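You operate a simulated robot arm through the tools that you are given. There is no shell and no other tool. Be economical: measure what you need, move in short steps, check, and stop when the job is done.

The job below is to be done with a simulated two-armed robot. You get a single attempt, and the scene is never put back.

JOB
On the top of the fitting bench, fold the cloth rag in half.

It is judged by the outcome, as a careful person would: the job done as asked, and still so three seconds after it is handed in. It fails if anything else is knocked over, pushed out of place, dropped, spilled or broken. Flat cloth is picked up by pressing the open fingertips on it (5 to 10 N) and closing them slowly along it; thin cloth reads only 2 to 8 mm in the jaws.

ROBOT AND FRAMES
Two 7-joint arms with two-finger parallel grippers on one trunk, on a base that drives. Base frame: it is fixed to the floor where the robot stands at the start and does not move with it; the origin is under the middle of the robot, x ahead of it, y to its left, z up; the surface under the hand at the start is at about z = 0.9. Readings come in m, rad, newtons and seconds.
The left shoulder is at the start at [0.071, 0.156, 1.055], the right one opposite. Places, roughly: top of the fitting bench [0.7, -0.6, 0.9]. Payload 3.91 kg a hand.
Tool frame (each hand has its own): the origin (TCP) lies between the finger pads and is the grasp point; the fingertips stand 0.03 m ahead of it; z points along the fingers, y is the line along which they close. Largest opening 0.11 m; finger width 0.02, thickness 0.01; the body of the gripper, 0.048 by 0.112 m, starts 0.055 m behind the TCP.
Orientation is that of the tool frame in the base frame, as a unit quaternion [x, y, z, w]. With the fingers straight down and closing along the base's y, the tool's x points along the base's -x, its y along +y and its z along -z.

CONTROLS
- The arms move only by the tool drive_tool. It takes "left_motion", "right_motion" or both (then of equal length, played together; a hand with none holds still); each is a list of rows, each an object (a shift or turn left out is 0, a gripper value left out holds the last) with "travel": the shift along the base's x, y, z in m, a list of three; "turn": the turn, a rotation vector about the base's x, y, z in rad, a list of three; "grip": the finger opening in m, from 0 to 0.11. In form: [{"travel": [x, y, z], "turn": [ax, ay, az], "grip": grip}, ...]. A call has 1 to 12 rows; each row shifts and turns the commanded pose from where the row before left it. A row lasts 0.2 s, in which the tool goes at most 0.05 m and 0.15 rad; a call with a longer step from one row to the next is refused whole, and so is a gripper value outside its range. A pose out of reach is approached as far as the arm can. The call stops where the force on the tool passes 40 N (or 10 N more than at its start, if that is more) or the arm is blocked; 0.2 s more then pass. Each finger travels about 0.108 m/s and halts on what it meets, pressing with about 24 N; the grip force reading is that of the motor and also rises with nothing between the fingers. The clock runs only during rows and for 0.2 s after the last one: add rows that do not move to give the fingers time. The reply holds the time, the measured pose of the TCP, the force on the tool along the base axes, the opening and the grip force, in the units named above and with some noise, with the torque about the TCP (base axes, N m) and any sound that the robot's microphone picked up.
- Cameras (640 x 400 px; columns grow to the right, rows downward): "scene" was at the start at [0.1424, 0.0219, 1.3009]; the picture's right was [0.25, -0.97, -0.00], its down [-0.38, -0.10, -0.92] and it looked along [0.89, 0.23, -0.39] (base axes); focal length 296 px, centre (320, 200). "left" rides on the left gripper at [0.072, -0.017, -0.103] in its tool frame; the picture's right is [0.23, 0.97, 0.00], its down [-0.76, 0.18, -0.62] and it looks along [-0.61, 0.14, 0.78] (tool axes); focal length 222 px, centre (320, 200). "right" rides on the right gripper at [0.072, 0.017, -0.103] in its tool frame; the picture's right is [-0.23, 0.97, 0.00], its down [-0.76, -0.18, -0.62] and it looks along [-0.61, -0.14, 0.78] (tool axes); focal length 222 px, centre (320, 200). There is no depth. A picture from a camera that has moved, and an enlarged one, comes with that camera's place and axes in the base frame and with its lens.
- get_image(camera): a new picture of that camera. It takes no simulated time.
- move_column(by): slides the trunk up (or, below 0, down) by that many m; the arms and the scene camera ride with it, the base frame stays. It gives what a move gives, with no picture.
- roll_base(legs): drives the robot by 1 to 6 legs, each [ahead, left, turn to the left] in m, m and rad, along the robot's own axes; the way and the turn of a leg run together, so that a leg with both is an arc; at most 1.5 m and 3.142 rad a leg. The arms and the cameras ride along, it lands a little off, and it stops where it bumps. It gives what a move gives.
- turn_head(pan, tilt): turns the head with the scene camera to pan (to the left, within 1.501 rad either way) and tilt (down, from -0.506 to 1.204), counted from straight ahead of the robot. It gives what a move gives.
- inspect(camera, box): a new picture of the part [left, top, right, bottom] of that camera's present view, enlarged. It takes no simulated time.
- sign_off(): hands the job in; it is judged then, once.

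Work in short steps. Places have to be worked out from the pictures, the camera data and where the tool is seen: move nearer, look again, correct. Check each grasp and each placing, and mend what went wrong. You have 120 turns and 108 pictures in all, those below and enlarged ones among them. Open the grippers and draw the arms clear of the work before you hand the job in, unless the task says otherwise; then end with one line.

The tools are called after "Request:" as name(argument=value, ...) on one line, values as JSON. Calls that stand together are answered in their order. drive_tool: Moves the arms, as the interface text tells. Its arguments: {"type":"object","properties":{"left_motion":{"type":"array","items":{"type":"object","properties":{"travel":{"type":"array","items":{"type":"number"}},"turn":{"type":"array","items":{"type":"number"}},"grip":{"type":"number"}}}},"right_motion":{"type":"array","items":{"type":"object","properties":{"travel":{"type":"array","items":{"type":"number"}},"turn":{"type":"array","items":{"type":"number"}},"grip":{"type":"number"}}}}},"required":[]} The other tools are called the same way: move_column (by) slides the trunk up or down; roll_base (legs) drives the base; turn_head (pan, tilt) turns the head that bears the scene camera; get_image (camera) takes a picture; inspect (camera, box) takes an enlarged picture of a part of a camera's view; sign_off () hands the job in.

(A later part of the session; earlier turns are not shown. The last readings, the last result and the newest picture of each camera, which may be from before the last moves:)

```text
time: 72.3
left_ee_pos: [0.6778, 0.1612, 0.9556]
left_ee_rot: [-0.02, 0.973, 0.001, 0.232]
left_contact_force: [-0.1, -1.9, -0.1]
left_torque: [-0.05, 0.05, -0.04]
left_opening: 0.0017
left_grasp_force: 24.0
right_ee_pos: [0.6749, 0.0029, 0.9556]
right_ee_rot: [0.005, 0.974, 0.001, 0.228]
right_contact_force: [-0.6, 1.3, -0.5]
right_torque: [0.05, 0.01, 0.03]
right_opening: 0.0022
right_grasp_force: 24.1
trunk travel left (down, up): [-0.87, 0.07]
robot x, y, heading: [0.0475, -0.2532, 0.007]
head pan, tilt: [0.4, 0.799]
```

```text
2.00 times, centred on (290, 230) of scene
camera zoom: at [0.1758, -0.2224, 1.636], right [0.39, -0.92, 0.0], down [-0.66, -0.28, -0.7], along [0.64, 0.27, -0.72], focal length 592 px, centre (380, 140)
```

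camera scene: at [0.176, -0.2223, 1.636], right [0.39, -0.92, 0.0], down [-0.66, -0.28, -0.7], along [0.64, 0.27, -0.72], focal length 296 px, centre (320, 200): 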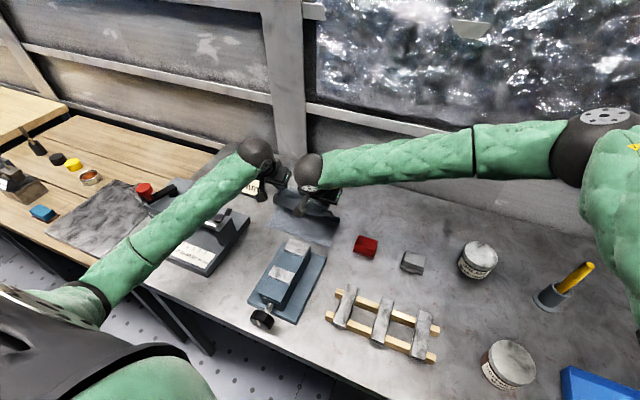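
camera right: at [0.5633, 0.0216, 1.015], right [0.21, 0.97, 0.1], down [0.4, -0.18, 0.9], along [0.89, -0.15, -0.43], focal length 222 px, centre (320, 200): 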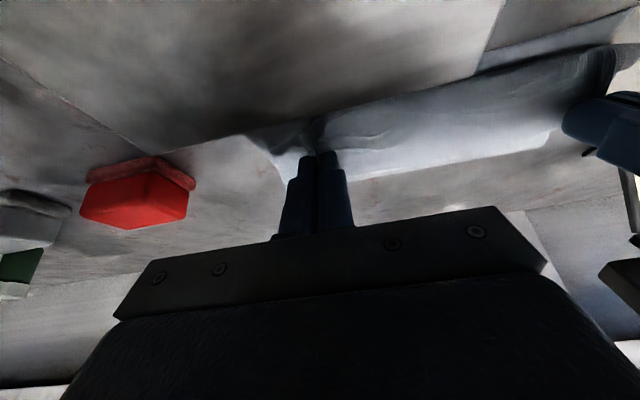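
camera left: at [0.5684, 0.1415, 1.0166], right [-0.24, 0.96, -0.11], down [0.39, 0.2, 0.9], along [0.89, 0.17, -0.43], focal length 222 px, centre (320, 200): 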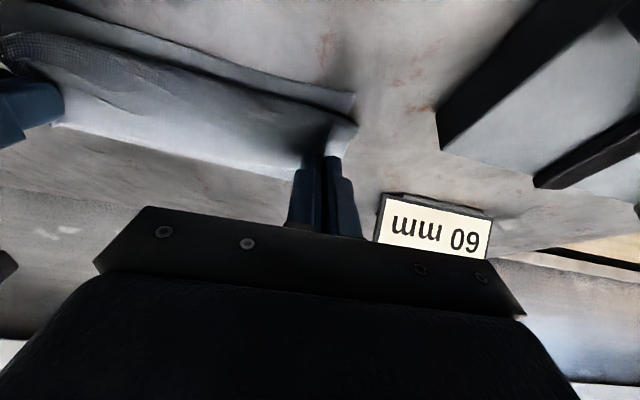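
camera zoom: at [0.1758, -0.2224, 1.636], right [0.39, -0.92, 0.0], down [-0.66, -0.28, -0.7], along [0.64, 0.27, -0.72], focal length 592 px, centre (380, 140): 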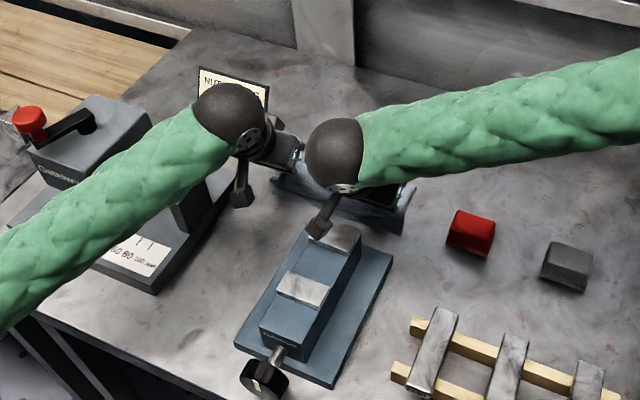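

The loop already reaches the near edge line (0.655–0.66) with the last couple of centimetres folded back under the jaws, so the grip has gone a bit far. I'll bring it back 2 cm while lowering the tips almost to the table, leaving room for the edge to unroll.

Request:
drive_tool(left_motion=[{"travel": [0.01, 0, -0.004]}, {"travel": [0.01, 0, -0.005]}, {"travel": [0, 0, -0.004]}, {}], right_motion=[{"travel": [0.01, 0, -0.004]}, {"travel": [0.012, 0, -0.005]}, {"travel": [0, 0, -0.004]}, {}])

Request:
drive_tool(left_motion=[{"grip": 0.006}, {"grip": 0.012}, {"grip": 0.02}, {"grip": 0.03}, {}], right_motion=[{"grip": 0.006}, {"grip": 0.012}, {"grip": 0.02}, {"grip": 0.03}, {}])

Request:
get_image(camera="left")

Request:
get_image(camera="right")

```text
time: 73.3
left_ee_pos: [0.6972, 0.161, 0.9432]
left_ee_rot: [-0.02, 0.973, 0.001, 0.231]
left_contact_force: [-0.3, -1.7, 0.3]
left_torque: [0.01, 0.02, -0.02]
left_opening: 0.0018
left_grasp_force: 24.4
right_ee_pos: [0.6958, 0.0028, 0.9422]
right_ee_rot: [0.005, 0.974, 0.0, 0.228]
right_contact_force: [-0.6, 1.1, -0.2]
right_torque: [0.01, 0.04, 0.02]
right_opening: 0.0018
right_grasp_force: 23.8
trunk travel left (down, up): [-0.87, 0.07]
robot x, y, heading: [0.0489, -0.2538, 0.003]
head pan, tilt: [0.4, 0.799]
```

```text
time: 74.5
left_ee_pos: [0.6976, 0.1615, 0.9417]
left_ee_rot: [-0.02, 0.972, 0.001, 0.232]
left_contact_force: [0.3, 0.4, -0.5]
left_torque: [0.0, -0.01, 0.01]
left_opening: 0.0299
left_grasp_force: 0.2
right_ee_pos: [0.6945, 0.0024, 0.9415]
right_ee_rot: [0.005, 0.974, 0.0, 0.228]
right_contact_force: [-0.2, 0.2, 0.3]
right_torque: [0.01, -0.02, 0.0]
right_opening: 0.0299
right_grasp_force: 0.0
trunk travel left (down, up): [-0.87, 0.07]
robot x, y, heading: [0.0486, -0.2513, -0.0]
head pan, tilt: [0.4, 0.799]
```

```text
49 pictures are left
camera left: at [0.5884, 0.1405, 1.003], right [-0.24, 0.96, -0.11], down [0.39, 0.2, 0.9], along [0.89, 0.17, -0.43], focal length 222 px, centre (320, 200)
```

left: 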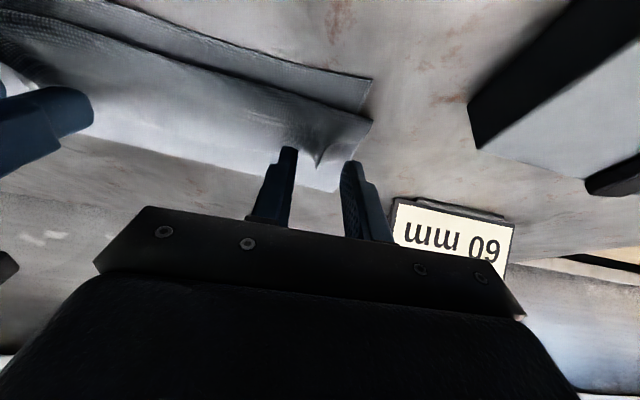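

```text
48 pictures are left
camera right: at [0.5841, 0.0204, 1.0017], right [0.21, 0.97, 0.1], down [0.4, -0.18, 0.9], along [0.89, -0.15, -0.43], focal length 222 px, centre (320, 200)
```

right: 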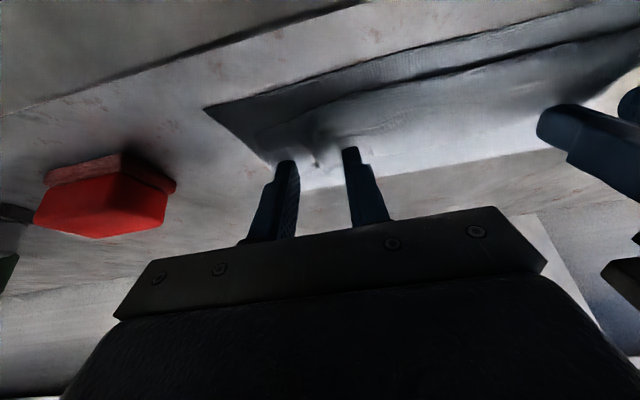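

Released. I'll withdraw the hands straight up, then back, and see how the cloth settles.

Request:
drive_tool(left_motion=[{"travel": [0, 0, 0.012]}, {"travel": [0, 0, 0.015]}, {"travel": [0, 0, 0.03]}, {"travel": [0, 0, 0.04]}, {"travel": [0, 0.01, 0.04]}, {"travel": [0, 0.02, 0.04]}, {}], right_motion=[{"travel": [0, 0, 0.012]}, {"travel": [0, 0, 0.015]}, {"travel": [0, 0, 0.03]}, {"travel": [0, 0, 0.04]}, {"travel": [0, -0.02, 0.04]}, {"travel": [0, -0.03, 0.04]}, {}])

Request:
get_image(camera="left")

Request:
get_image(camera="right")

Request:
get_image(camera="scene")

```text
time: 76.1
left_ee_pos: [0.701, 0.1897, 1.1178]
left_ee_rot: [-0.02, 0.973, 0.0, 0.23]
left_contact_force: [0.2, 0.5, 0.3]
left_torque: [-0.01, -0.02, -0.03]
left_opening: 0.03
left_grasp_force: 0.1
right_ee_pos: [0.6895, -0.0443, 1.1179]
right_ee_rot: [0.005, 0.974, 0.001, 0.228]
right_contact_force: [-0.4, 0.2, -0.1]
right_torque: [0.02, 0.03, -0.01]
right_opening: 0.03
right_grasp_force: 0.1
trunk travel left (down, up): [-0.87, 0.07]
robot x, y, heading: [0.0476, -0.2539, -0.007]
head pan, tilt: [0.4, 0.799]
```

```text
47 pictures are left
camera left: at [0.5912, 0.1694, 1.179], right [-0.24, 0.96, -0.11], down [0.39, 0.2, 0.9], along [0.89, 0.17, -0.43], focal length 222 px, centre (320, 200)
```

left: 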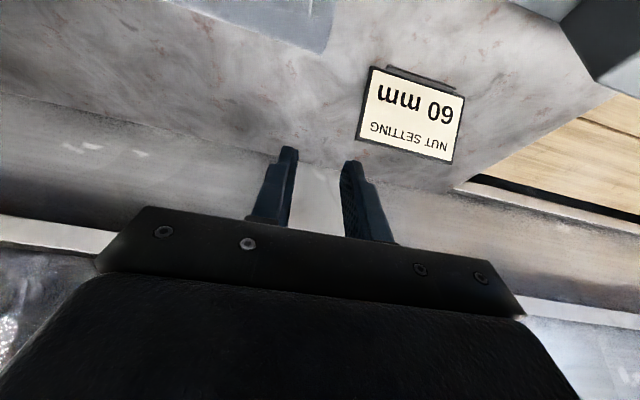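

```text
46 pictures are left
camera right: at [0.5786, -0.0264, 1.1776], right [0.21, 0.97, 0.1], down [0.4, -0.18, 0.9], along [0.89, -0.15, -0.43], focal length 222 px, centre (320, 200)
```

right: 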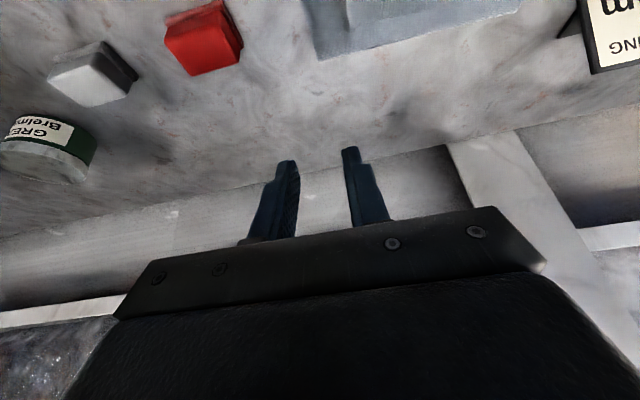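

```text
45 pictures are left
camera scene: at [0.1757, -0.2206, 1.6359], right [0.39, -0.92, 0.0], down [-0.66, -0.28, -0.7], along [0.64, 0.27, -0.72], focal length 296 px, centre (320, 200)
```

scene: 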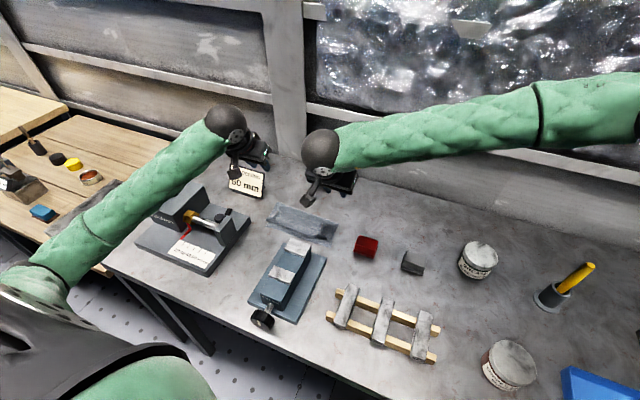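

Folded. I'll zoom in to judge its quality.

Request:
inspect(camera="scene", box=[225, 185, 355, 270])

Request:
inspect(camera="right", box=[260, 0, 600, 100])

```text
4.71 times, centred on (290, 228) of scene
camera zoom: at [0.1757, -0.2206, 1.6359], right [0.39, -0.92, 0.0], down [-0.66, -0.28, -0.7], along [0.64, 0.27, -0.72], focal length 1393 px, centre (461, 71)
```

zoom: 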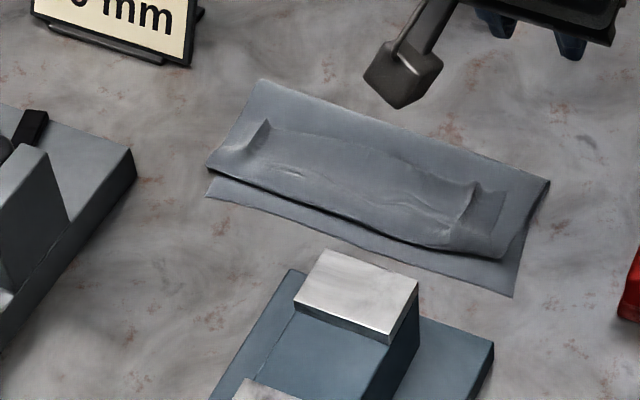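

```text
1.88 times, centred on (430, 50) of right
camera zoom: at [0.5786, -0.0264, 1.1776], right [0.21, 0.97, 0.1], down [0.4, -0.18, 0.9], along [0.89, -0.15, -0.43], focal length 418 px, centre (113, 482)
```

zoom: 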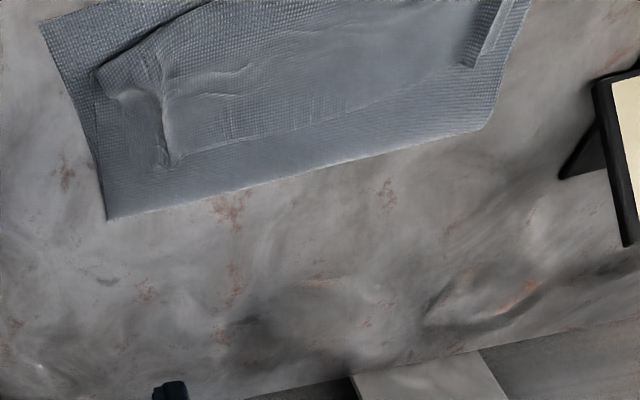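

The rag is folded, but the last 5–6 cm is turned back on top as a hem and the crease is at x ≈ 0.76 instead of 0.78. The pinch puckers stand up near (0.73, 0.163) and (0.73, 0.005), so I'll re-grip the free edge there and lay it over properly. I'll hover first.

Request:
drive_tool(left_motion=[{"travel": [0.005, -0.007, 0], "turn": [0, 0.13, 0]}, {"travel": [0.007, -0.01, 0], "turn": [0, 0.13, 0]}, {"travel": [0.007, -0.01, -0.03]}, {"travel": [0, 0, -0.04]}, {"travel": [0, 0, -0.04]}, {"travel": [0, 0, -0.03]}, {}], right_motion=[{"travel": [0.01, 0.016, 0], "turn": [0, 0.13, 0]}, {"travel": [0.01, 0.016, 0], "turn": [0, 0.13, 0]}, {"travel": [0.01, 0.016, -0.03]}, {"travel": [0, 0, -0.04]}, {"travel": [0, 0, -0.04]}, {"travel": [0, 0, -0.03]}, {}])

Request:
get_image(camera="left")

Request:
get_image(camera="right")

```text
time: 77.7
left_ee_pos: [0.7177, 0.1646, 0.9776]
left_ee_rot: [-0.021, 0.994, 0.004, 0.104]
left_contact_force: [-0.4, 0.5, -0.8]
left_torque: [0.01, 0.01, -0.02]
left_opening: 0.0298
left_grasp_force: 0.1
right_ee_pos: [0.7256, 0.0003, 0.9787]
right_ee_rot: [0.005, 0.995, 0.0, 0.101]
right_contact_force: [0.6, 0.0, 0.4]
right_torque: [-0.03, 0.02, -0.02]
right_opening: 0.03
right_grasp_force: 0.1
trunk travel left (down, up): [-0.87, 0.07]
robot x, y, heading: [0.0505, -0.2534, -0.004]
head pan, tilt: [0.4, 0.799]
```

```text
42 pictures are left
camera left: at [0.6269, 0.1434, 1.0646], right [-0.26, 0.96, -0.04], down [0.61, 0.2, 0.77], along [0.75, 0.17, -0.64], focal length 222 px, centre (320, 200)
```

left: 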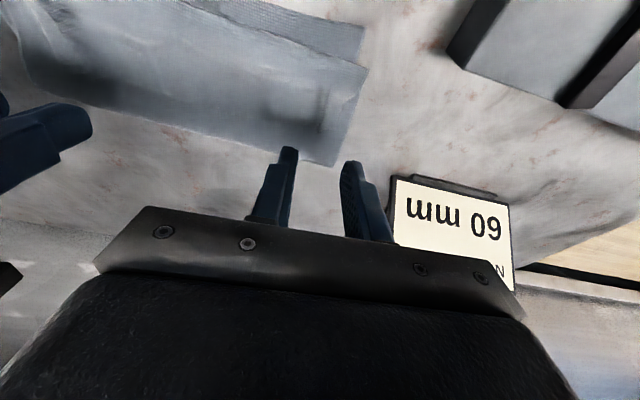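

```text
41 pictures are left
camera right: at [0.6329, 0.0181, 1.0642], right [0.23, 0.97, 0.05], down [0.62, -0.18, 0.76], along [0.75, -0.15, -0.65], focal length 222 px, centre (320, 200)
```

right: 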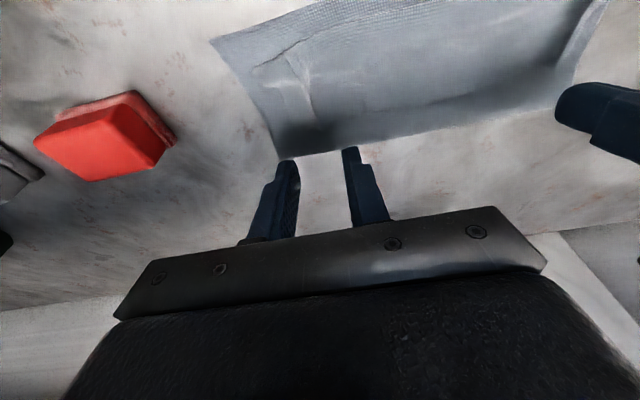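

Request:
inspect(camera="right", box=[200, 0, 440, 170])

Request:
inspect(camera="left", box=[180, 0, 400, 170])

```text
2.35 times, centred on (320, 85) of right
camera zoom: at [0.6329, 0.0181, 1.0642], right [0.23, 0.97, 0.05], down [0.62, -0.18, 0.76], along [0.75, -0.15, -0.65], focal length 523 px, centre (320, 471)
```

zoom: 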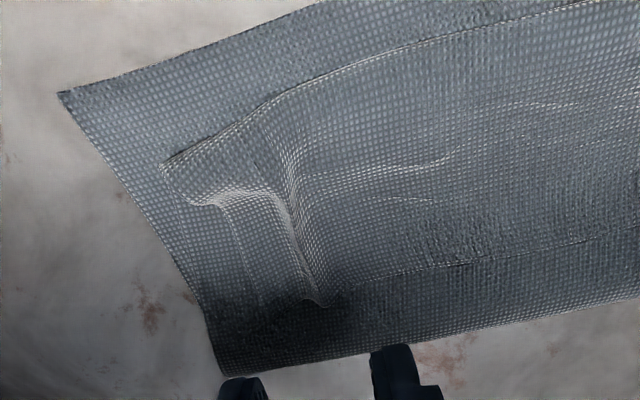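

```text
2.35 times, centred on (290, 85) of left
camera zoom: at [0.6269, 0.1434, 1.0646], right [-0.26, 0.96, -0.04], down [0.61, 0.2, 0.77], along [0.75, 0.17, -0.64], focal length 523 px, centre (391, 471)
```

zoom: 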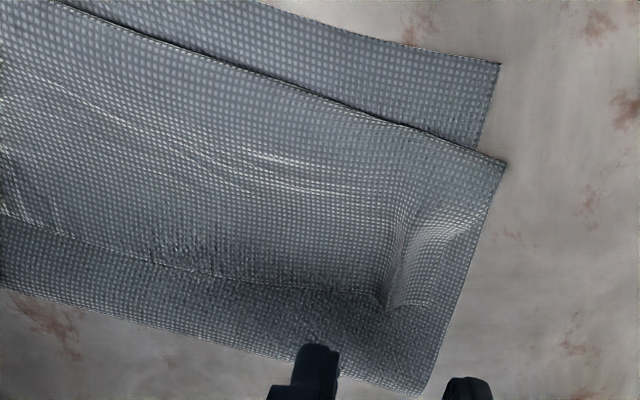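

The puckers are centred near left (0.72, 0.161) and right (0.72, 0.0). I'll align the fingers around them and lower to light contact.

Request:
drive_tool(left_motion=[{"travel": [0.001, -0.0035, -0.015]}, {"travel": [0, 0, -0.015]}, {"travel": [0, 0, -0.008]}, {"travel": [0, 0, -0.003]}, {}], right_motion=[{"travel": [-0.007, 0, -0.015]}, {"travel": [0, 0, -0.015]}, {"travel": [0, 0, -0.008]}, {"travel": [0, 0, -0.004]}, {}])

```text
time: 78.9
left_ee_pos: [0.7176, 0.1599, 0.9379]
left_ee_rot: [-0.02, 0.994, 0.003, 0.104]
left_contact_force: [0.4, -0.5, 0.3]
left_torque: [-0.03, -0.03, 0.01]
left_opening: 0.0301
left_grasp_force: 0.1
right_ee_pos: [0.7195, 0.0013, 0.9381]
right_ee_rot: [0.005, 0.995, 0.0, 0.1]
right_contact_force: [0.0, 0.2, 0.8]
right_torque: [-0.03, -0.01, 0.0]
right_opening: 0.0302
right_grasp_force: 0.0
trunk travel left (down, up): [-0.87, 0.07]
robot x, y, heading: [0.0491, -0.2513, 0.009]
head pan, tilt: [0.4, 0.799]
```

Request:
drive_tool(left_motion=[{"travel": [0, 0, -0.002]}, {"travel": [0, 0, -0.0012]}, {}], right_motion=[{"travel": [0, 0, -0.002]}, {"travel": [0, 0, -0.0012]}, {}])

```text
time: 79.7
left_ee_pos: [0.7174, 0.161, 0.9355]
left_ee_rot: [-0.019, 0.994, 0.003, 0.103]
left_contact_force: [-0.8, 0.4, 0.5]
left_torque: [-0.04, 0.0, -0.03]
left_opening: 0.0301
left_grasp_force: 0.1
right_ee_pos: [0.7185, 0.0002, 0.9347]
right_ee_rot: [0.006, 0.995, 0.0, 0.1]
right_contact_force: [0.1, 0.4, 0.4]
right_torque: [-0.01, 0.01, 0.01]
right_opening: 0.03
right_grasp_force: 0.1
trunk travel left (down, up): [-0.87, 0.07]
robot x, y, heading: [0.0475, -0.2518, 0.0]
head pan, tilt: [0.4, 0.799]
```

No contact force yet at tip z ≈ 0.903–0.904; one more millimetre or so, then close slowly around the puckers.

Request:
drive_tool(left_motion=[{"travel": [0, 0, -0.0013]}, {}, {"grip": 0.026}, {"grip": 0.022}, {"grip": 0.018}, {"grip": 0.014}, {"grip": 0.01}, {"grip": 0.006}, {"grip": 0.003}, {"grip": 0}, {}, {}], right_motion=[{"travel": [0, 0, -0.001]}, {}, {"grip": 0.026}, {"grip": 0.022}, {"grip": 0.018}, {"grip": 0.014}, {"grip": 0.01}, {"grip": 0.006}, {"grip": 0.003}, {"grip": 0}, {}, {}])

Request:
get_image(camera="left")

Request:
get_image(camera="right")

```text
time: 82.3
left_ee_pos: [0.717, 0.1627, 0.9335]
left_ee_rot: [-0.021, 0.994, 0.003, 0.104]
left_contact_force: [1.0, 0.1, -0.5]
left_torque: [0.0, 0.0, -0.03]
left_opening: 0.002
left_grasp_force: 24.3
right_ee_pos: [0.7181, -0.0003, 0.9357]
right_ee_rot: [0.005, 0.995, 0.0, 0.1]
right_contact_force: [0.2, 0.3, 0.1]
right_torque: [-0.01, 0.01, 0.04]
right_opening: 0.0
right_grasp_force: 23.8
trunk travel left (down, up): [-0.87, 0.07]
robot x, y, heading: [0.0499, -0.2526, -0.001]
head pan, tilt: [0.4, 0.799]
```

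```text
38 pictures are left
camera left: at [0.6272, 0.1409, 1.0204], right [-0.26, 0.96, -0.04], down [0.61, 0.2, 0.77], along [0.75, 0.17, -0.64], focal length 222 px, centre (320, 200)
```

left: 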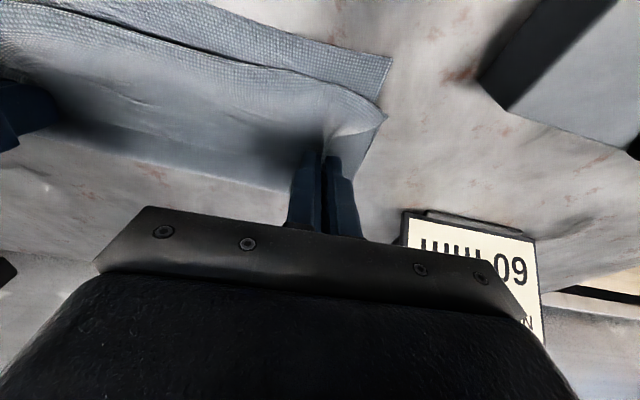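

```text
37 pictures are left
camera right: at [0.6267, 0.0183, 1.0204], right [0.23, 0.97, 0.05], down [0.62, -0.18, 0.76], along [0.75, -0.15, -0.65], focal length 222 px, centre (320, 200)
```

right: 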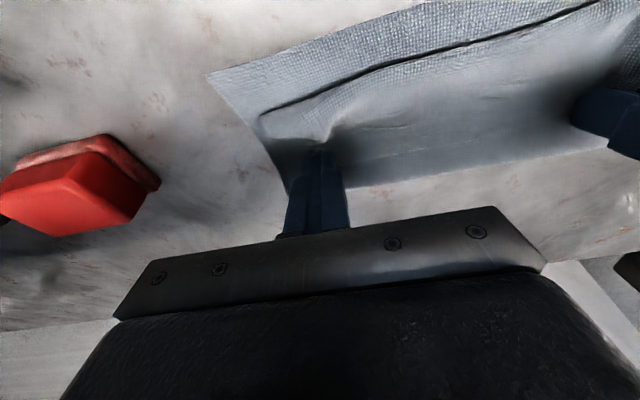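

Left has the hem (2.0 mm); the right closed above it. Reopen the right, press to a real contact force and retry.

Request:
drive_tool(right_motion=[{"travel": [0, 0, 0.004], "grip": 0.03}, {}, {"travel": [0.0, 0, -0.005]}, {"travel": [0, 0, -0.0015]}, {"travel": [0, 0, -0.001]}, {}])

```text
time: 83.7
left_ee_pos: [0.7164, 0.1615, 0.9345]
left_ee_rot: [-0.02, 0.994, 0.003, 0.104]
left_contact_force: [0.5, -0.2, 1.0]
left_torque: [-0.01, -0.02, 0.0]
left_opening: 0.002
left_grasp_force: 23.7
right_ee_pos: [0.7179, 0.0012, 0.9321]
right_ee_rot: [0.005, 0.995, 0.001, 0.101]
right_contact_force: [4.6, -1.0, 21.8]
right_torque: [0.01, -0.02, 0.02]
right_opening: 0.0298
right_grasp_force: 0.0
trunk travel left (down, up): [-0.87, 0.07]
robot x, y, heading: [0.0488, -0.2543, 0.002]
head pan, tilt: [0.4, 0.799]
```

Request:
drive_tool(right_motion=[{"travel": [0, 0, 0.0012]}, {"grip": 0.026}, {"grip": 0.022}, {"grip": 0.018}, {"grip": 0.014}, {"grip": 0.01}, {"grip": 0.006}, {"grip": 0.003}, {"grip": 0}, {}, {}])

Request:
get_image(camera="right")

```text
time: 86.1
left_ee_pos: [0.7165, 0.1606, 0.9353]
left_ee_rot: [-0.02, 0.994, 0.003, 0.103]
left_contact_force: [0.7, -8.6, -0.3]
left_torque: [-0.28, -0.03, 0.05]
left_opening: 0.0019
left_grasp_force: 24.0
right_ee_pos: [0.7169, -0.001, 0.9326]
right_ee_rot: [0.005, 0.995, 0.0, 0.102]
right_contact_force: [-1.0, 8.4, 22.2]
right_torque: [0.29, 0.09, -0.02]
right_opening: 0.0027
right_grasp_force: 24.2
trunk travel left (down, up): [-0.87, 0.07]
robot x, y, heading: [0.0473, -0.25, -0.0]
head pan, tilt: [0.4, 0.799]
```

```text
36 pictures are left
camera right: at [0.6246, 0.018, 1.0186], right [0.23, 0.97, 0.05], down [0.62, -0.19, 0.76], along [0.75, -0.15, -0.64], focal length 222 px, centre (320, 200)
```

right: 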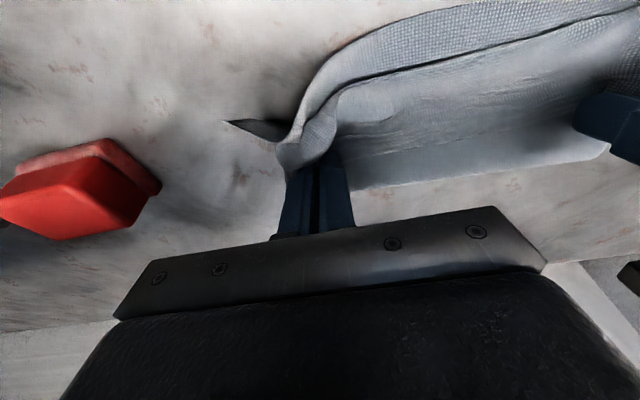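

The right finger dragged the lower layers inward too (2.7 mm, the right side bunched). I'll release the right and raise it to see what state the cloth is in.

Request:
drive_tool(right_motion=[{"grip": 0.01}, {"grip": 0.02}, {"grip": 0.03}, {}, {"travel": [0, 0, 0.02]}, {"travel": [0, -0.02, 0.04]}, {"travel": [0, -0.04, 0.02]}, {"travel": [0, -0.04, 0]}, {}])

Request:
inspect(camera="scene", box=[225, 185, 355, 270])

Request:
get_image(camera="right")

```text
time: 88.1
left_ee_pos: [0.7177, 0.162, 0.9327]
left_ee_rot: [-0.02, 0.994, 0.003, 0.103]
left_contact_force: [-0.8, 0.5, 2.8]
left_torque: [-0.02, -0.01, 0.01]
left_opening: 0.0018
left_grasp_force: 24.2
right_ee_pos: [0.717, -0.0985, 1.0126]
right_ee_rot: [0.005, 0.995, 0.0, 0.101]
right_contact_force: [-0.8, -0.3, -1.0]
right_torque: [-0.01, 0.02, -0.03]
right_opening: 0.0299
right_grasp_force: 0.0
trunk travel left (down, up): [-0.87, 0.07]
robot x, y, heading: [0.0488, -0.2514, 0.002]
head pan, tilt: [0.4, 0.799]
```

```text
4.71 times, centred on (290, 228) of scene
camera zoom: at [0.175, -0.2204, 1.636], right [0.39, -0.92, 0.0], down [-0.66, -0.28, -0.7], along [0.64, 0.27, -0.72], focal length 1393 px, centre (461, 71)
```

zoom: 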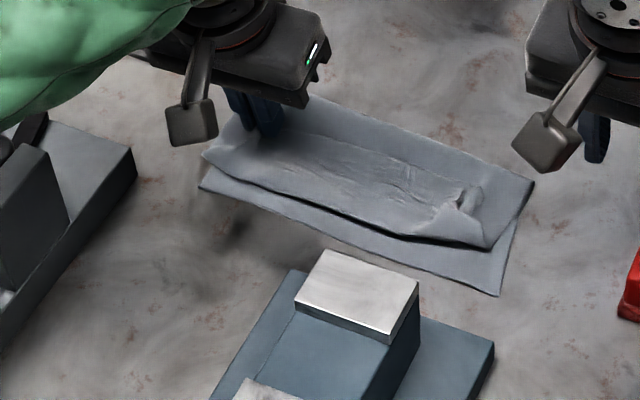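

```text
34 pictures are left
camera right: at [0.6263, -0.0804, 1.0981], right [0.23, 0.97, 0.05], down [0.62, -0.18, 0.76], along [0.75, -0.15, -0.65], focal length 222 px, centre (320, 200)
```

right: 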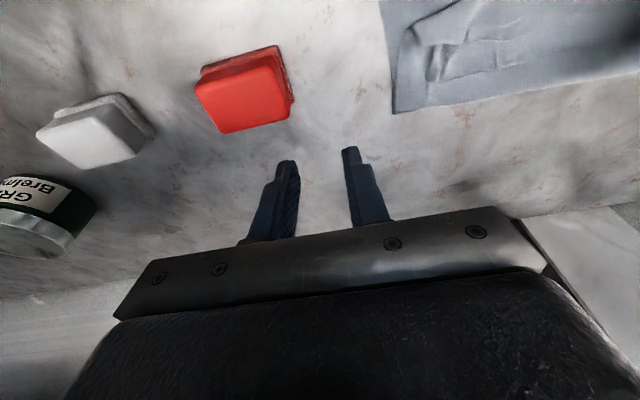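

The cloth mostly recovered, with the right pucker standing at about (0.72, 0.006). I'll retry with a narrower 20 mm opening and a lighter press so only the top layer is caught.

Request:
drive_tool(right_motion=[{"travel": [0, 0.04, 0.0], "grip": 0.02}, {"travel": [0, 0.04, 0]}, {"travel": [0, 0.0245, 0]}, {"travel": [0, 0, -0.035]}, {"travel": [0, 0, -0.03]}, {"travel": [0, 0, -0.011]}, {"travel": [0, 0, -0.0015]}, {}])

Request:
get_image(camera="right")

```text
time: 89.9
left_ee_pos: [0.7185, 0.1608, 0.933]
left_ee_rot: [-0.02, 0.994, 0.003, 0.103]
left_contact_force: [0.2, 0.4, 0.2]
left_torque: [0.03, 0.03, 0.01]
left_opening: 0.0019
left_grasp_force: 23.9
right_ee_pos: [0.7179, 0.0039, 0.9347]
right_ee_rot: [0.006, 0.995, 0.0, 0.1]
right_contact_force: [0.4, 0.7, -0.5]
right_torque: [-0.02, -0.02, -0.03]
right_opening: 0.0202
right_grasp_force: 0.1
trunk travel left (down, up): [-0.87, 0.07]
robot x, y, heading: [0.0476, -0.2525, -0.002]
head pan, tilt: [0.4, 0.799]
```

```text
33 pictures are left
camera right: at [0.626, 0.0224, 1.0199], right [0.23, 0.97, 0.05], down [0.62, -0.18, 0.76], along [0.75, -0.15, -0.65], focal length 222 px, centre (320, 200)
```

right: 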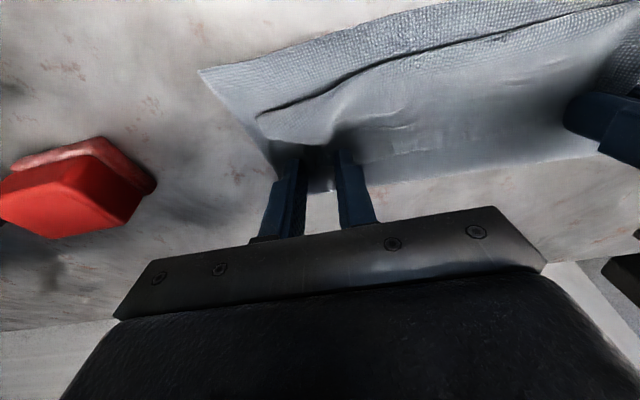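

Request:
drive_tool(right_motion=[{"travel": [0, 0, -0.0012]}, {"travel": [0, 0, -0.0005]}, {}])

```text
time: 90.7
left_ee_pos: [0.7163, 0.1616, 0.9332]
left_ee_rot: [-0.02, 0.994, 0.003, 0.104]
left_contact_force: [-0.1, -0.4, 0.0]
left_torque: [0.04, 0.01, 0.0]
left_opening: 0.0022
left_grasp_force: 23.7
right_ee_pos: [0.7175, 0.0045, 0.9343]
right_ee_rot: [0.005, 0.995, 0.0, 0.1]
right_contact_force: [-0.7, -1.3, 5.8]
right_torque: [0.04, 0.02, -0.01]
right_opening: 0.0198
right_grasp_force: 0.1
trunk travel left (down, up): [-0.87, 0.07]
robot x, y, heading: [0.0534, -0.2552, 0.003]
head pan, tilt: [0.4, 0.799]
```

5.8 N, evenly shared; closing slowly.

Request:
drive_tool(right_motion=[{"grip": 0.017}, {"grip": 0.014}, {"grip": 0.011}, {"grip": 0.008}, {"grip": 0.005}, {"grip": 0.002}, {"grip": 0}, {}, {}])

Request:
get_image(camera="right")

```text
time: 92.7
left_ee_pos: [0.7167, 0.1615, 0.9332]
left_ee_rot: [-0.021, 0.994, 0.003, 0.104]
left_contact_force: [-0.6, -0.3, 0.2]
left_torque: [-0.01, 0.0, -0.01]
left_opening: 0.0022
left_grasp_force: 23.9
right_ee_pos: [0.719, 0.005, 0.9328]
right_ee_rot: [0.006, 0.995, 0.0, 0.1]
right_contact_force: [0.7, 0.6, 10.5]
right_torque: [0.03, 0.05, 0.0]
right_opening: 0.0016
right_grasp_force: 24.1
trunk travel left (down, up): [-0.87, 0.07]
robot x, y, heading: [0.0497, -0.2515, 0.005]
head pan, tilt: [0.4, 0.799]
```

```text
32 pictures are left
camera right: at [0.6261, 0.0229, 1.019], right [0.23, 0.97, 0.05], down [0.62, -0.19, 0.76], along [0.75, -0.15, -0.65], focal length 222 px, centre (320, 200)
```

right: 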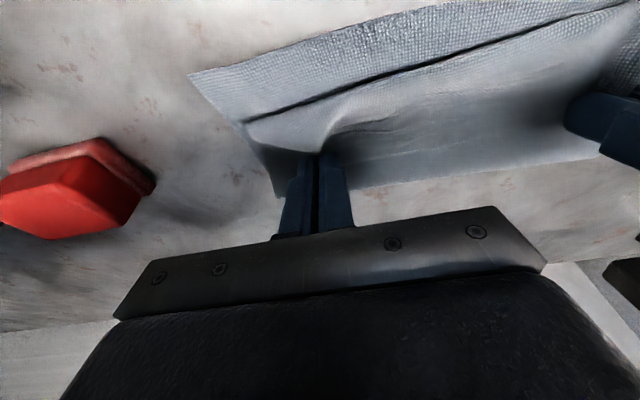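

A clean single-ridge grip (1.6 mm) with no side pull. Now I'll lift the free edge up and back over the fold line to undo the hem and restore the crease near 0.78, tilting the fingers forward as I go.

Request:
drive_tool(left_motion=[{"travel": [0, 0, 0.012]}, {"travel": [0.005, 0, 0.018]}, {"travel": [0.012, 0, 0.018]}, {"travel": [0.015, 0, 0.015], "turn": [0, -0.08, 0]}, {"travel": [0.015, 0, 0.012], "turn": [0, -0.08, 0]}, {"travel": [0.012, 0, 0.005], "turn": [0, -0.08, 0]}, {"travel": [0.01, 0, 0], "turn": [0, -0.08, 0]}, {}], right_motion=[{"travel": [0, 0, 0.012]}, {"travel": [0.005, 0, 0.018]}, {"travel": [0.012, 0, 0.018]}, {"travel": [0.015, 0, 0.015], "turn": [0, -0.08, 0]}, {"travel": [0.015, 0, 0.012], "turn": [0, -0.08, 0]}, {"travel": [0.012, 0, 0.005], "turn": [0, -0.08, 0]}, {"travel": [0.01, 0, 0], "turn": [0, -0.08, 0]}, {}])

Request:
get_image(camera="right")

Request:
inspect(camera="scene", box=[200, 140, 380, 270])

```text
time: 94.5
left_ee_pos: [0.7873, 0.1616, 1.0151]
left_ee_rot: [-0.02, 0.965, 0.0, 0.261]
left_contact_force: [-0.2, 0.1, 0.2]
left_torque: [0.0, -0.05, -0.03]
left_opening: 0.0019
left_grasp_force: 24.3
right_ee_pos: [0.7861, 0.0044, 1.0123]
right_ee_rot: [0.005, 0.966, 0.001, 0.258]
right_contact_force: [-0.8, -0.1, 0.0]
right_torque: [-0.01, 0.02, -0.02]
right_opening: 0.002
right_grasp_force: 23.9
trunk travel left (down, up): [-0.87, 0.07]
robot x, y, heading: [0.0481, -0.2505, -0.003]
head pan, tilt: [0.4, 0.799]
```

```text
31 pictures are left
camera right: at [0.6738, 0.0227, 1.0658], right [0.21, 0.97, 0.12], down [0.35, -0.19, 0.92], along [0.91, -0.15, -0.38], focal length 222 px, centre (320, 200)
```

right: 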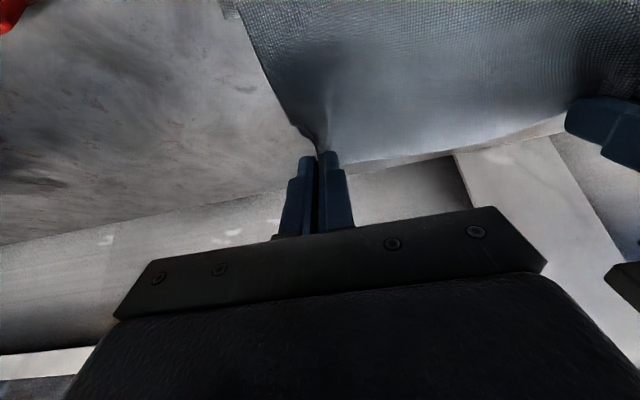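

```text
3.08 times, centred on (290, 205) of scene
camera zoom: at [0.1754, -0.2222, 1.636], right [0.39, -0.92, 0.0], down [-0.66, -0.28, -0.7], along [0.64, 0.27, -0.72], focal length 910 px, centre (412, 185)
```

zoom: 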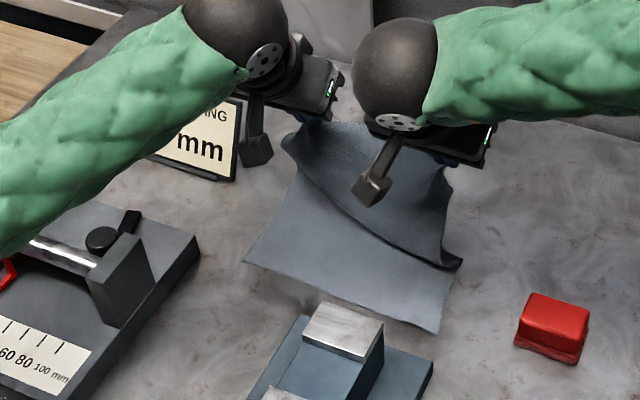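

The hem is gone: the sheet now stands cleanly from the fold line with the grips close to the edge. Now I'll lay it over toward the near edge in an arc, with more forward tilt.

Request:
drive_tool(left_motion=[{"travel": [-0.018, 0, 0.005], "turn": [0, -0.05, 0]}, {"travel": [-0.018, 0, 0.003], "turn": [0, -0.05, 0]}, {"travel": [-0.017, 0, 0], "turn": [0, -0.05, 0]}, {"travel": [-0.015, 0, -0.004], "turn": [0, -0.05, 0]}, {"travel": [-0.013, 0, -0.01]}, {"travel": [-0.012, 0, -0.013]}, {"travel": [-0.011, 0, -0.014]}, {}], right_motion=[{"travel": [-0.018, 0, 0.005], "turn": [0, -0.05, 0]}, {"travel": [-0.018, 0, 0.003], "turn": [0, -0.05, 0]}, {"travel": [-0.017, 0, 0], "turn": [0, -0.05, 0]}, {"travel": [-0.015, 0, -0.004], "turn": [0, -0.05, 0]}, {"travel": [-0.013, 0, -0.01]}, {"travel": [-0.012, 0, -0.013]}, {"travel": [-0.011, 0, -0.014]}, {}])

Request:
get_image(camera="left")

Request:
inspect(camera="scene", box=[200, 140, 380, 270])

```text
time: 96.3
left_ee_pos: [0.6835, 0.1599, 0.9816]
left_ee_rot: [-0.02, 0.935, -0.003, 0.355]
left_contact_force: [0.8, 0.0, 0.5]
left_torque: [0.0, 0.0, 0.02]
left_opening: 0.002
left_grasp_force: 23.4
right_ee_pos: [0.6847, 0.0046, 0.9789]
right_ee_rot: [0.005, 0.936, 0.002, 0.353]
right_contact_force: [0.4, 0.4, -0.3]
right_torque: [-0.01, -0.03, -0.01]
right_opening: 0.0015
right_grasp_force: 23.9
trunk travel left (down, up): [-0.87, 0.07]
robot x, y, heading: [0.0475, -0.2523, 0.002]
head pan, tilt: [0.4, 0.799]
```

```text
29 pictures are left
camera left: at [0.5626, 0.1395, 1.011], right [-0.2, 0.96, -0.17], down [0.15, 0.2, 0.97], along [0.97, 0.17, -0.18], focal length 222 px, centre (320, 200)
```

left: 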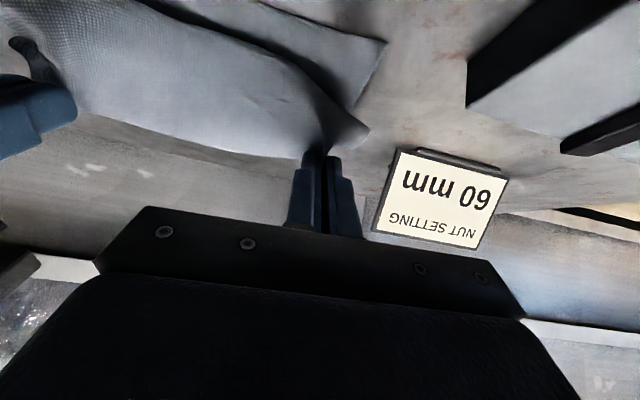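

```text
3.08 times, centred on (290, 205) of scene
camera zoom: at [0.1757, -0.2221, 1.636], right [0.39, -0.92, 0.0], down [-0.66, -0.28, -0.7], along [0.64, 0.27, -0.72], focal length 910 px, centre (412, 185)
```

zoom: 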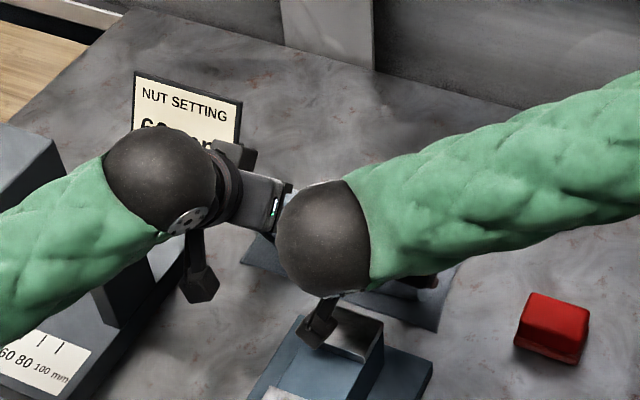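

Both grips hold and the sheet leans over toward the near edge. I'll release while moving toward −x so the edge carries forward and lands near the near edge rather than doubling back.

Request:
drive_tool(left_motion=[{"travel": [-0.014, 0, -0.006]}, {"travel": [-0.022, 0, -0.008], "grip": 0.03}, {"travel": [-0.006, 0, 0], "grip": 0.04}, {}], right_motion=[{"travel": [-0.014, 0, -0.005]}, {"travel": [-0.022, 0, -0.007], "grip": 0.03}, {"travel": [-0.006, 0, 0], "grip": 0.04}, {}])

Request:
get_image(camera="left")

Request:
get_image(camera="right")

```text
time: 97.3
left_ee_pos: [0.642, 0.1607, 0.9683]
left_ee_rot: [-0.02, 0.935, -0.003, 0.354]
left_contact_force: [-0.2, -0.5, 0.3]
left_torque: [0.0, -0.01, -0.01]
left_opening: 0.0401
left_grasp_force: 0.1
right_ee_pos: [0.6412, 0.0043, 0.9681]
right_ee_rot: [0.004, 0.936, 0.002, 0.353]
right_contact_force: [1.4, -0.1, 4.3]
right_torque: [0.05, 0.6, 0.08]
right_opening: 0.0398
right_grasp_force: 0.2
trunk travel left (down, up): [-0.87, 0.07]
robot x, y, heading: [0.0489, -0.2516, 0.002]
head pan, tilt: [0.4, 0.799]
```

```text
27 pictures are left
camera left: at [0.5209, 0.1406, 0.998], right [-0.2, 0.96, -0.17], down [0.15, 0.2, 0.97], along [0.97, 0.17, -0.18], focal length 222 px, centre (320, 200)
```

left: 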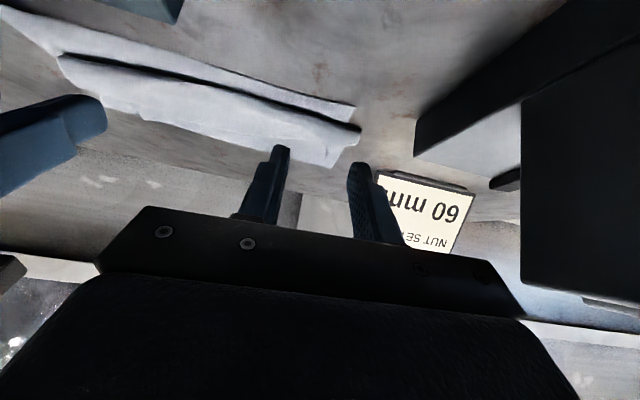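

```text
26 pictures are left
camera right: at [0.5183, 0.0217, 0.9972], right [0.18, 0.97, 0.16], down [0.16, -0.18, 0.97], along [0.97, -0.15, -0.19], focal length 222 px, centre (320, 200)
```

right: 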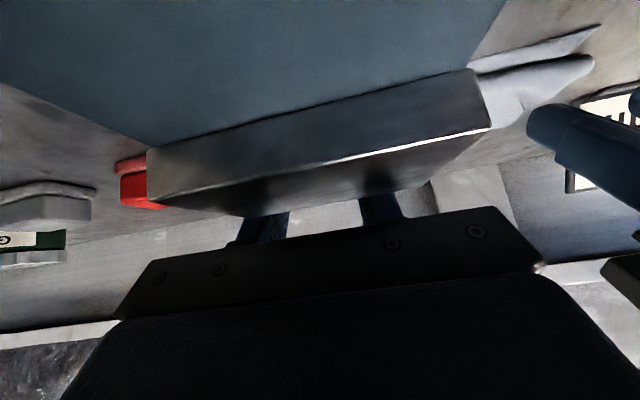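

The right gripper is lightly touching the vise jaw (4 N), so I'll lift both straight up right away.

Request:
drive_tool(left_motion=[{"travel": [0, 0, 0.02]}, {"travel": [0, 0, 0.03]}, {"travel": [0, 0.01, 0.04]}, {"travel": [0, 0.01, 0.04]}, {"travel": [0, 0.01, 0.03]}, {}], right_motion=[{"travel": [0, 0, 0.02]}, {"travel": [0, 0, 0.03]}, {"travel": [0, -0.01, 0.04]}, {"travel": [0, -0.02, 0.04]}, {"travel": [0, -0.03, 0.03]}, {}])

Request:
inspect(camera="scene", box=[215, 175, 365, 275])

```text
time: 98.7
left_ee_pos: [0.642, 0.1927, 1.1266]
left_ee_rot: [-0.02, 0.934, -0.003, 0.356]
left_contact_force: [-0.5, 0.1, 0.9]
left_torque: [-0.02, 0.03, 0.0]
left_opening: 0.0398
left_grasp_force: 0.1
right_ee_pos: [0.6418, -0.0561, 1.1295]
right_ee_rot: [0.004, 0.936, 0.001, 0.352]
right_contact_force: [0.0, -0.6, 0.0]
right_torque: [-0.04, 0.07, 0.0]
right_opening: 0.04
right_grasp_force: 0.1
trunk travel left (down, up): [-0.87, 0.07]
robot x, y, heading: [0.0504, -0.2563, 0.001]
head pan, tilt: [0.4, 0.799]
```

```text
4.00 times, centred on (290, 225) of scene
camera zoom: at [0.1754, -0.2204, 1.636], right [0.39, -0.92, 0.0], down [-0.66, -0.28, -0.7], along [0.64, 0.27, -0.72], focal length 1184 px, centre (440, 100)
```

zoom: 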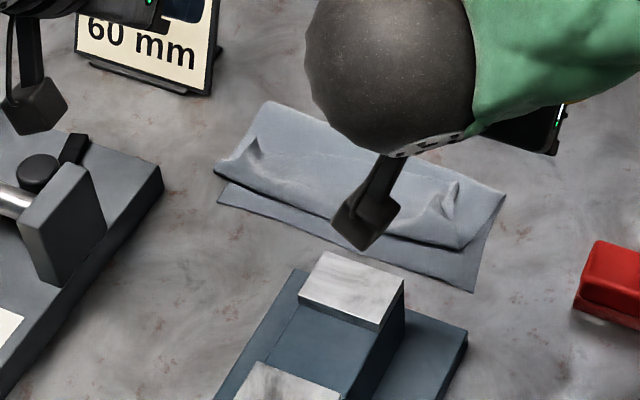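

The vise hasn't moved. I'll move the right hand aside for a clear view of the fold.

Request:
drive_tool(right_motion=[{"travel": [0, -0.04, 0.01]}, {"travel": [0, -0.04, 0.01]}, {"travel": [0, -0.04, 0.01]}, {"travel": [0, -0.04, 0]}, {}])

Request:
inspect(camera="scene", box=[235, 190, 345, 260])

```text
time: 99.9
left_ee_pos: [0.6413, 0.1923, 1.1267]
left_ee_rot: [-0.021, 0.935, -0.002, 0.355]
left_contact_force: [0.4, 0.6, -0.3]
left_torque: [0.02, -0.03, 0.0]
left_opening: 0.0399
left_grasp_force: 0.1
right_ee_pos: [0.6439, -0.2151, 1.1565]
right_ee_rot: [0.005, 0.936, -0.001, 0.353]
right_contact_force: [0.8, 0.6, 0.6]
right_torque: [0.0, -0.04, -0.02]
right_opening: 0.0399
right_grasp_force: 0.1
trunk travel left (down, up): [-0.87, 0.07]
robot x, y, heading: [0.0469, -0.2499, 0.003]
head pan, tilt: [0.4, 0.799]
```

```text
5.71 times, centred on (290, 225) of scene
camera zoom: at [0.1752, -0.2194, 1.636], right [0.39, -0.92, 0.0], down [-0.66, -0.28, -0.7], along [0.64, 0.27, -0.72], focal length 1691 px, centre (491, 57)
```

zoom: 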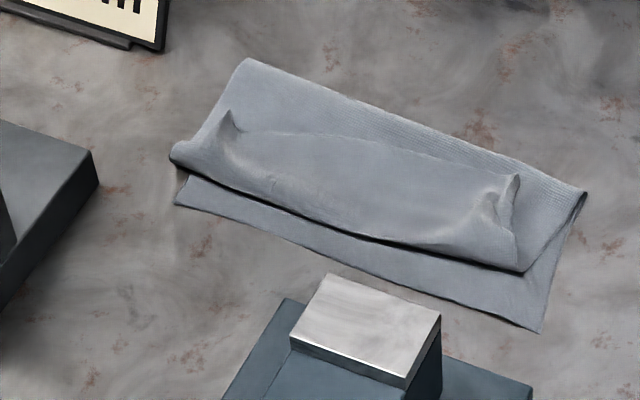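

Still a ~5 cm hem doubled back on top (the edge fell back from the release), with the two puckers standing up. Next try: re-grip the puckers and carry the edge all the way to the near edge, low and nearly upright, before letting go. First I'll hover over the puckers.

Request:
drive_tool(left_motion=[{"travel": [0.017, -0.006, 0], "turn": [0, 0.13, 0], "grip": 0.022}, {"travel": [0.017, -0.006, 0], "turn": [0, 0.13, 0]}, {"travel": [0.017, -0.006, 0], "turn": [0, 0.13, 0]}, {"travel": [0.018, -0.007, 0], "turn": [0, 0.13, 0]}, {}, {}, {"travel": [0, 0, -0.035]}, {"travel": [0, 0, -0.04]}, {"travel": [0, 0, -0.04]}, {"travel": [0, 0, -0.035]}, {}], right_motion=[{"travel": [0.011, 0.037, 0], "turn": [0, 0.13, 0], "grip": 0.022}, {"travel": [0.011, 0.037, 0], "turn": [0, 0.13, 0]}, {"travel": [0.011, 0.037, 0], "turn": [0, 0.13, 0]}, {"travel": [0.011, 0.037, 0], "turn": [0, 0.13, 0]}, {"travel": [0.012, 0.036, -0.005]}, {"travel": [0.012, 0.035, -0.005]}, {"travel": [0, 0, -0.04]}, {"travel": [0, 0, -0.045]}, {"travel": [0, 0, -0.045]}, {"travel": [0, 0, -0.04]}, {}])

Request:
inspect(camera="left", box=[180, 0, 440, 200])

Request:
inspect(camera="right", box=[190, 0, 450, 200])

```text
time: 102.3
left_ee_pos: [0.7069, 0.1656, 0.9797]
left_ee_rot: [-0.02, 0.994, 0.003, 0.103]
left_contact_force: [-0.4, -0.7, 0.6]
left_torque: [-0.01, -0.02, 0.04]
left_opening: 0.0218
left_grasp_force: 0.1
right_ee_pos: [0.7062, 0.0021, 0.9754]
right_ee_rot: [0.005, 0.995, 0.0, 0.101]
right_contact_force: [-0.1, 0.0, -0.4]
right_torque: [0.03, 0.03, -0.02]
right_opening: 0.0222
right_grasp_force: 0.1
trunk travel left (down, up): [-0.87, 0.07]
robot x, y, heading: [0.0483, -0.2498, -0.001]
head pan, tilt: [0.4, 0.799]
```

```text
2.00 times, centred on (310, 100) of left
camera zoom: at [0.617, 0.1451, 1.0659], right [-0.26, 0.96, -0.04], down [0.61, 0.2, 0.77], along [0.75, 0.17, -0.64], focal length 444 px, centre (340, 400)
```

zoom: 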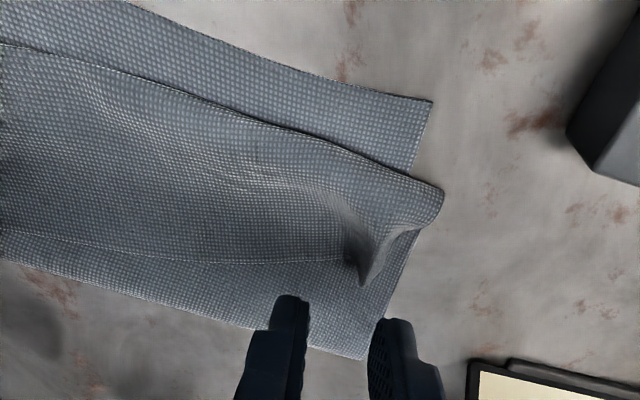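

```text
2.00 times, centred on (320, 100) of right
camera zoom: at [0.6151, 0.0206, 1.0617], right [0.23, 0.97, 0.05], down [0.62, -0.18, 0.76], along [0.75, -0.15, -0.65], focal length 444 px, centre (320, 400)
```

zoom: 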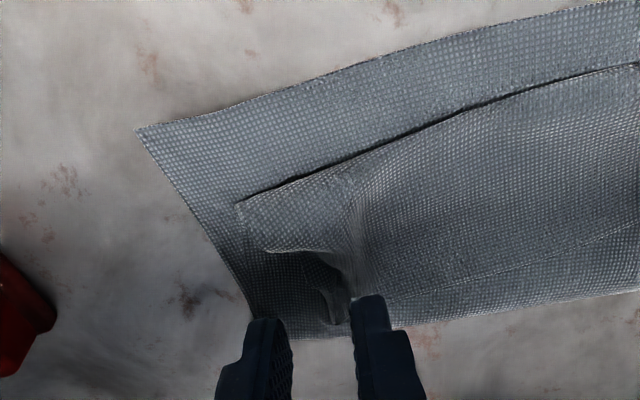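

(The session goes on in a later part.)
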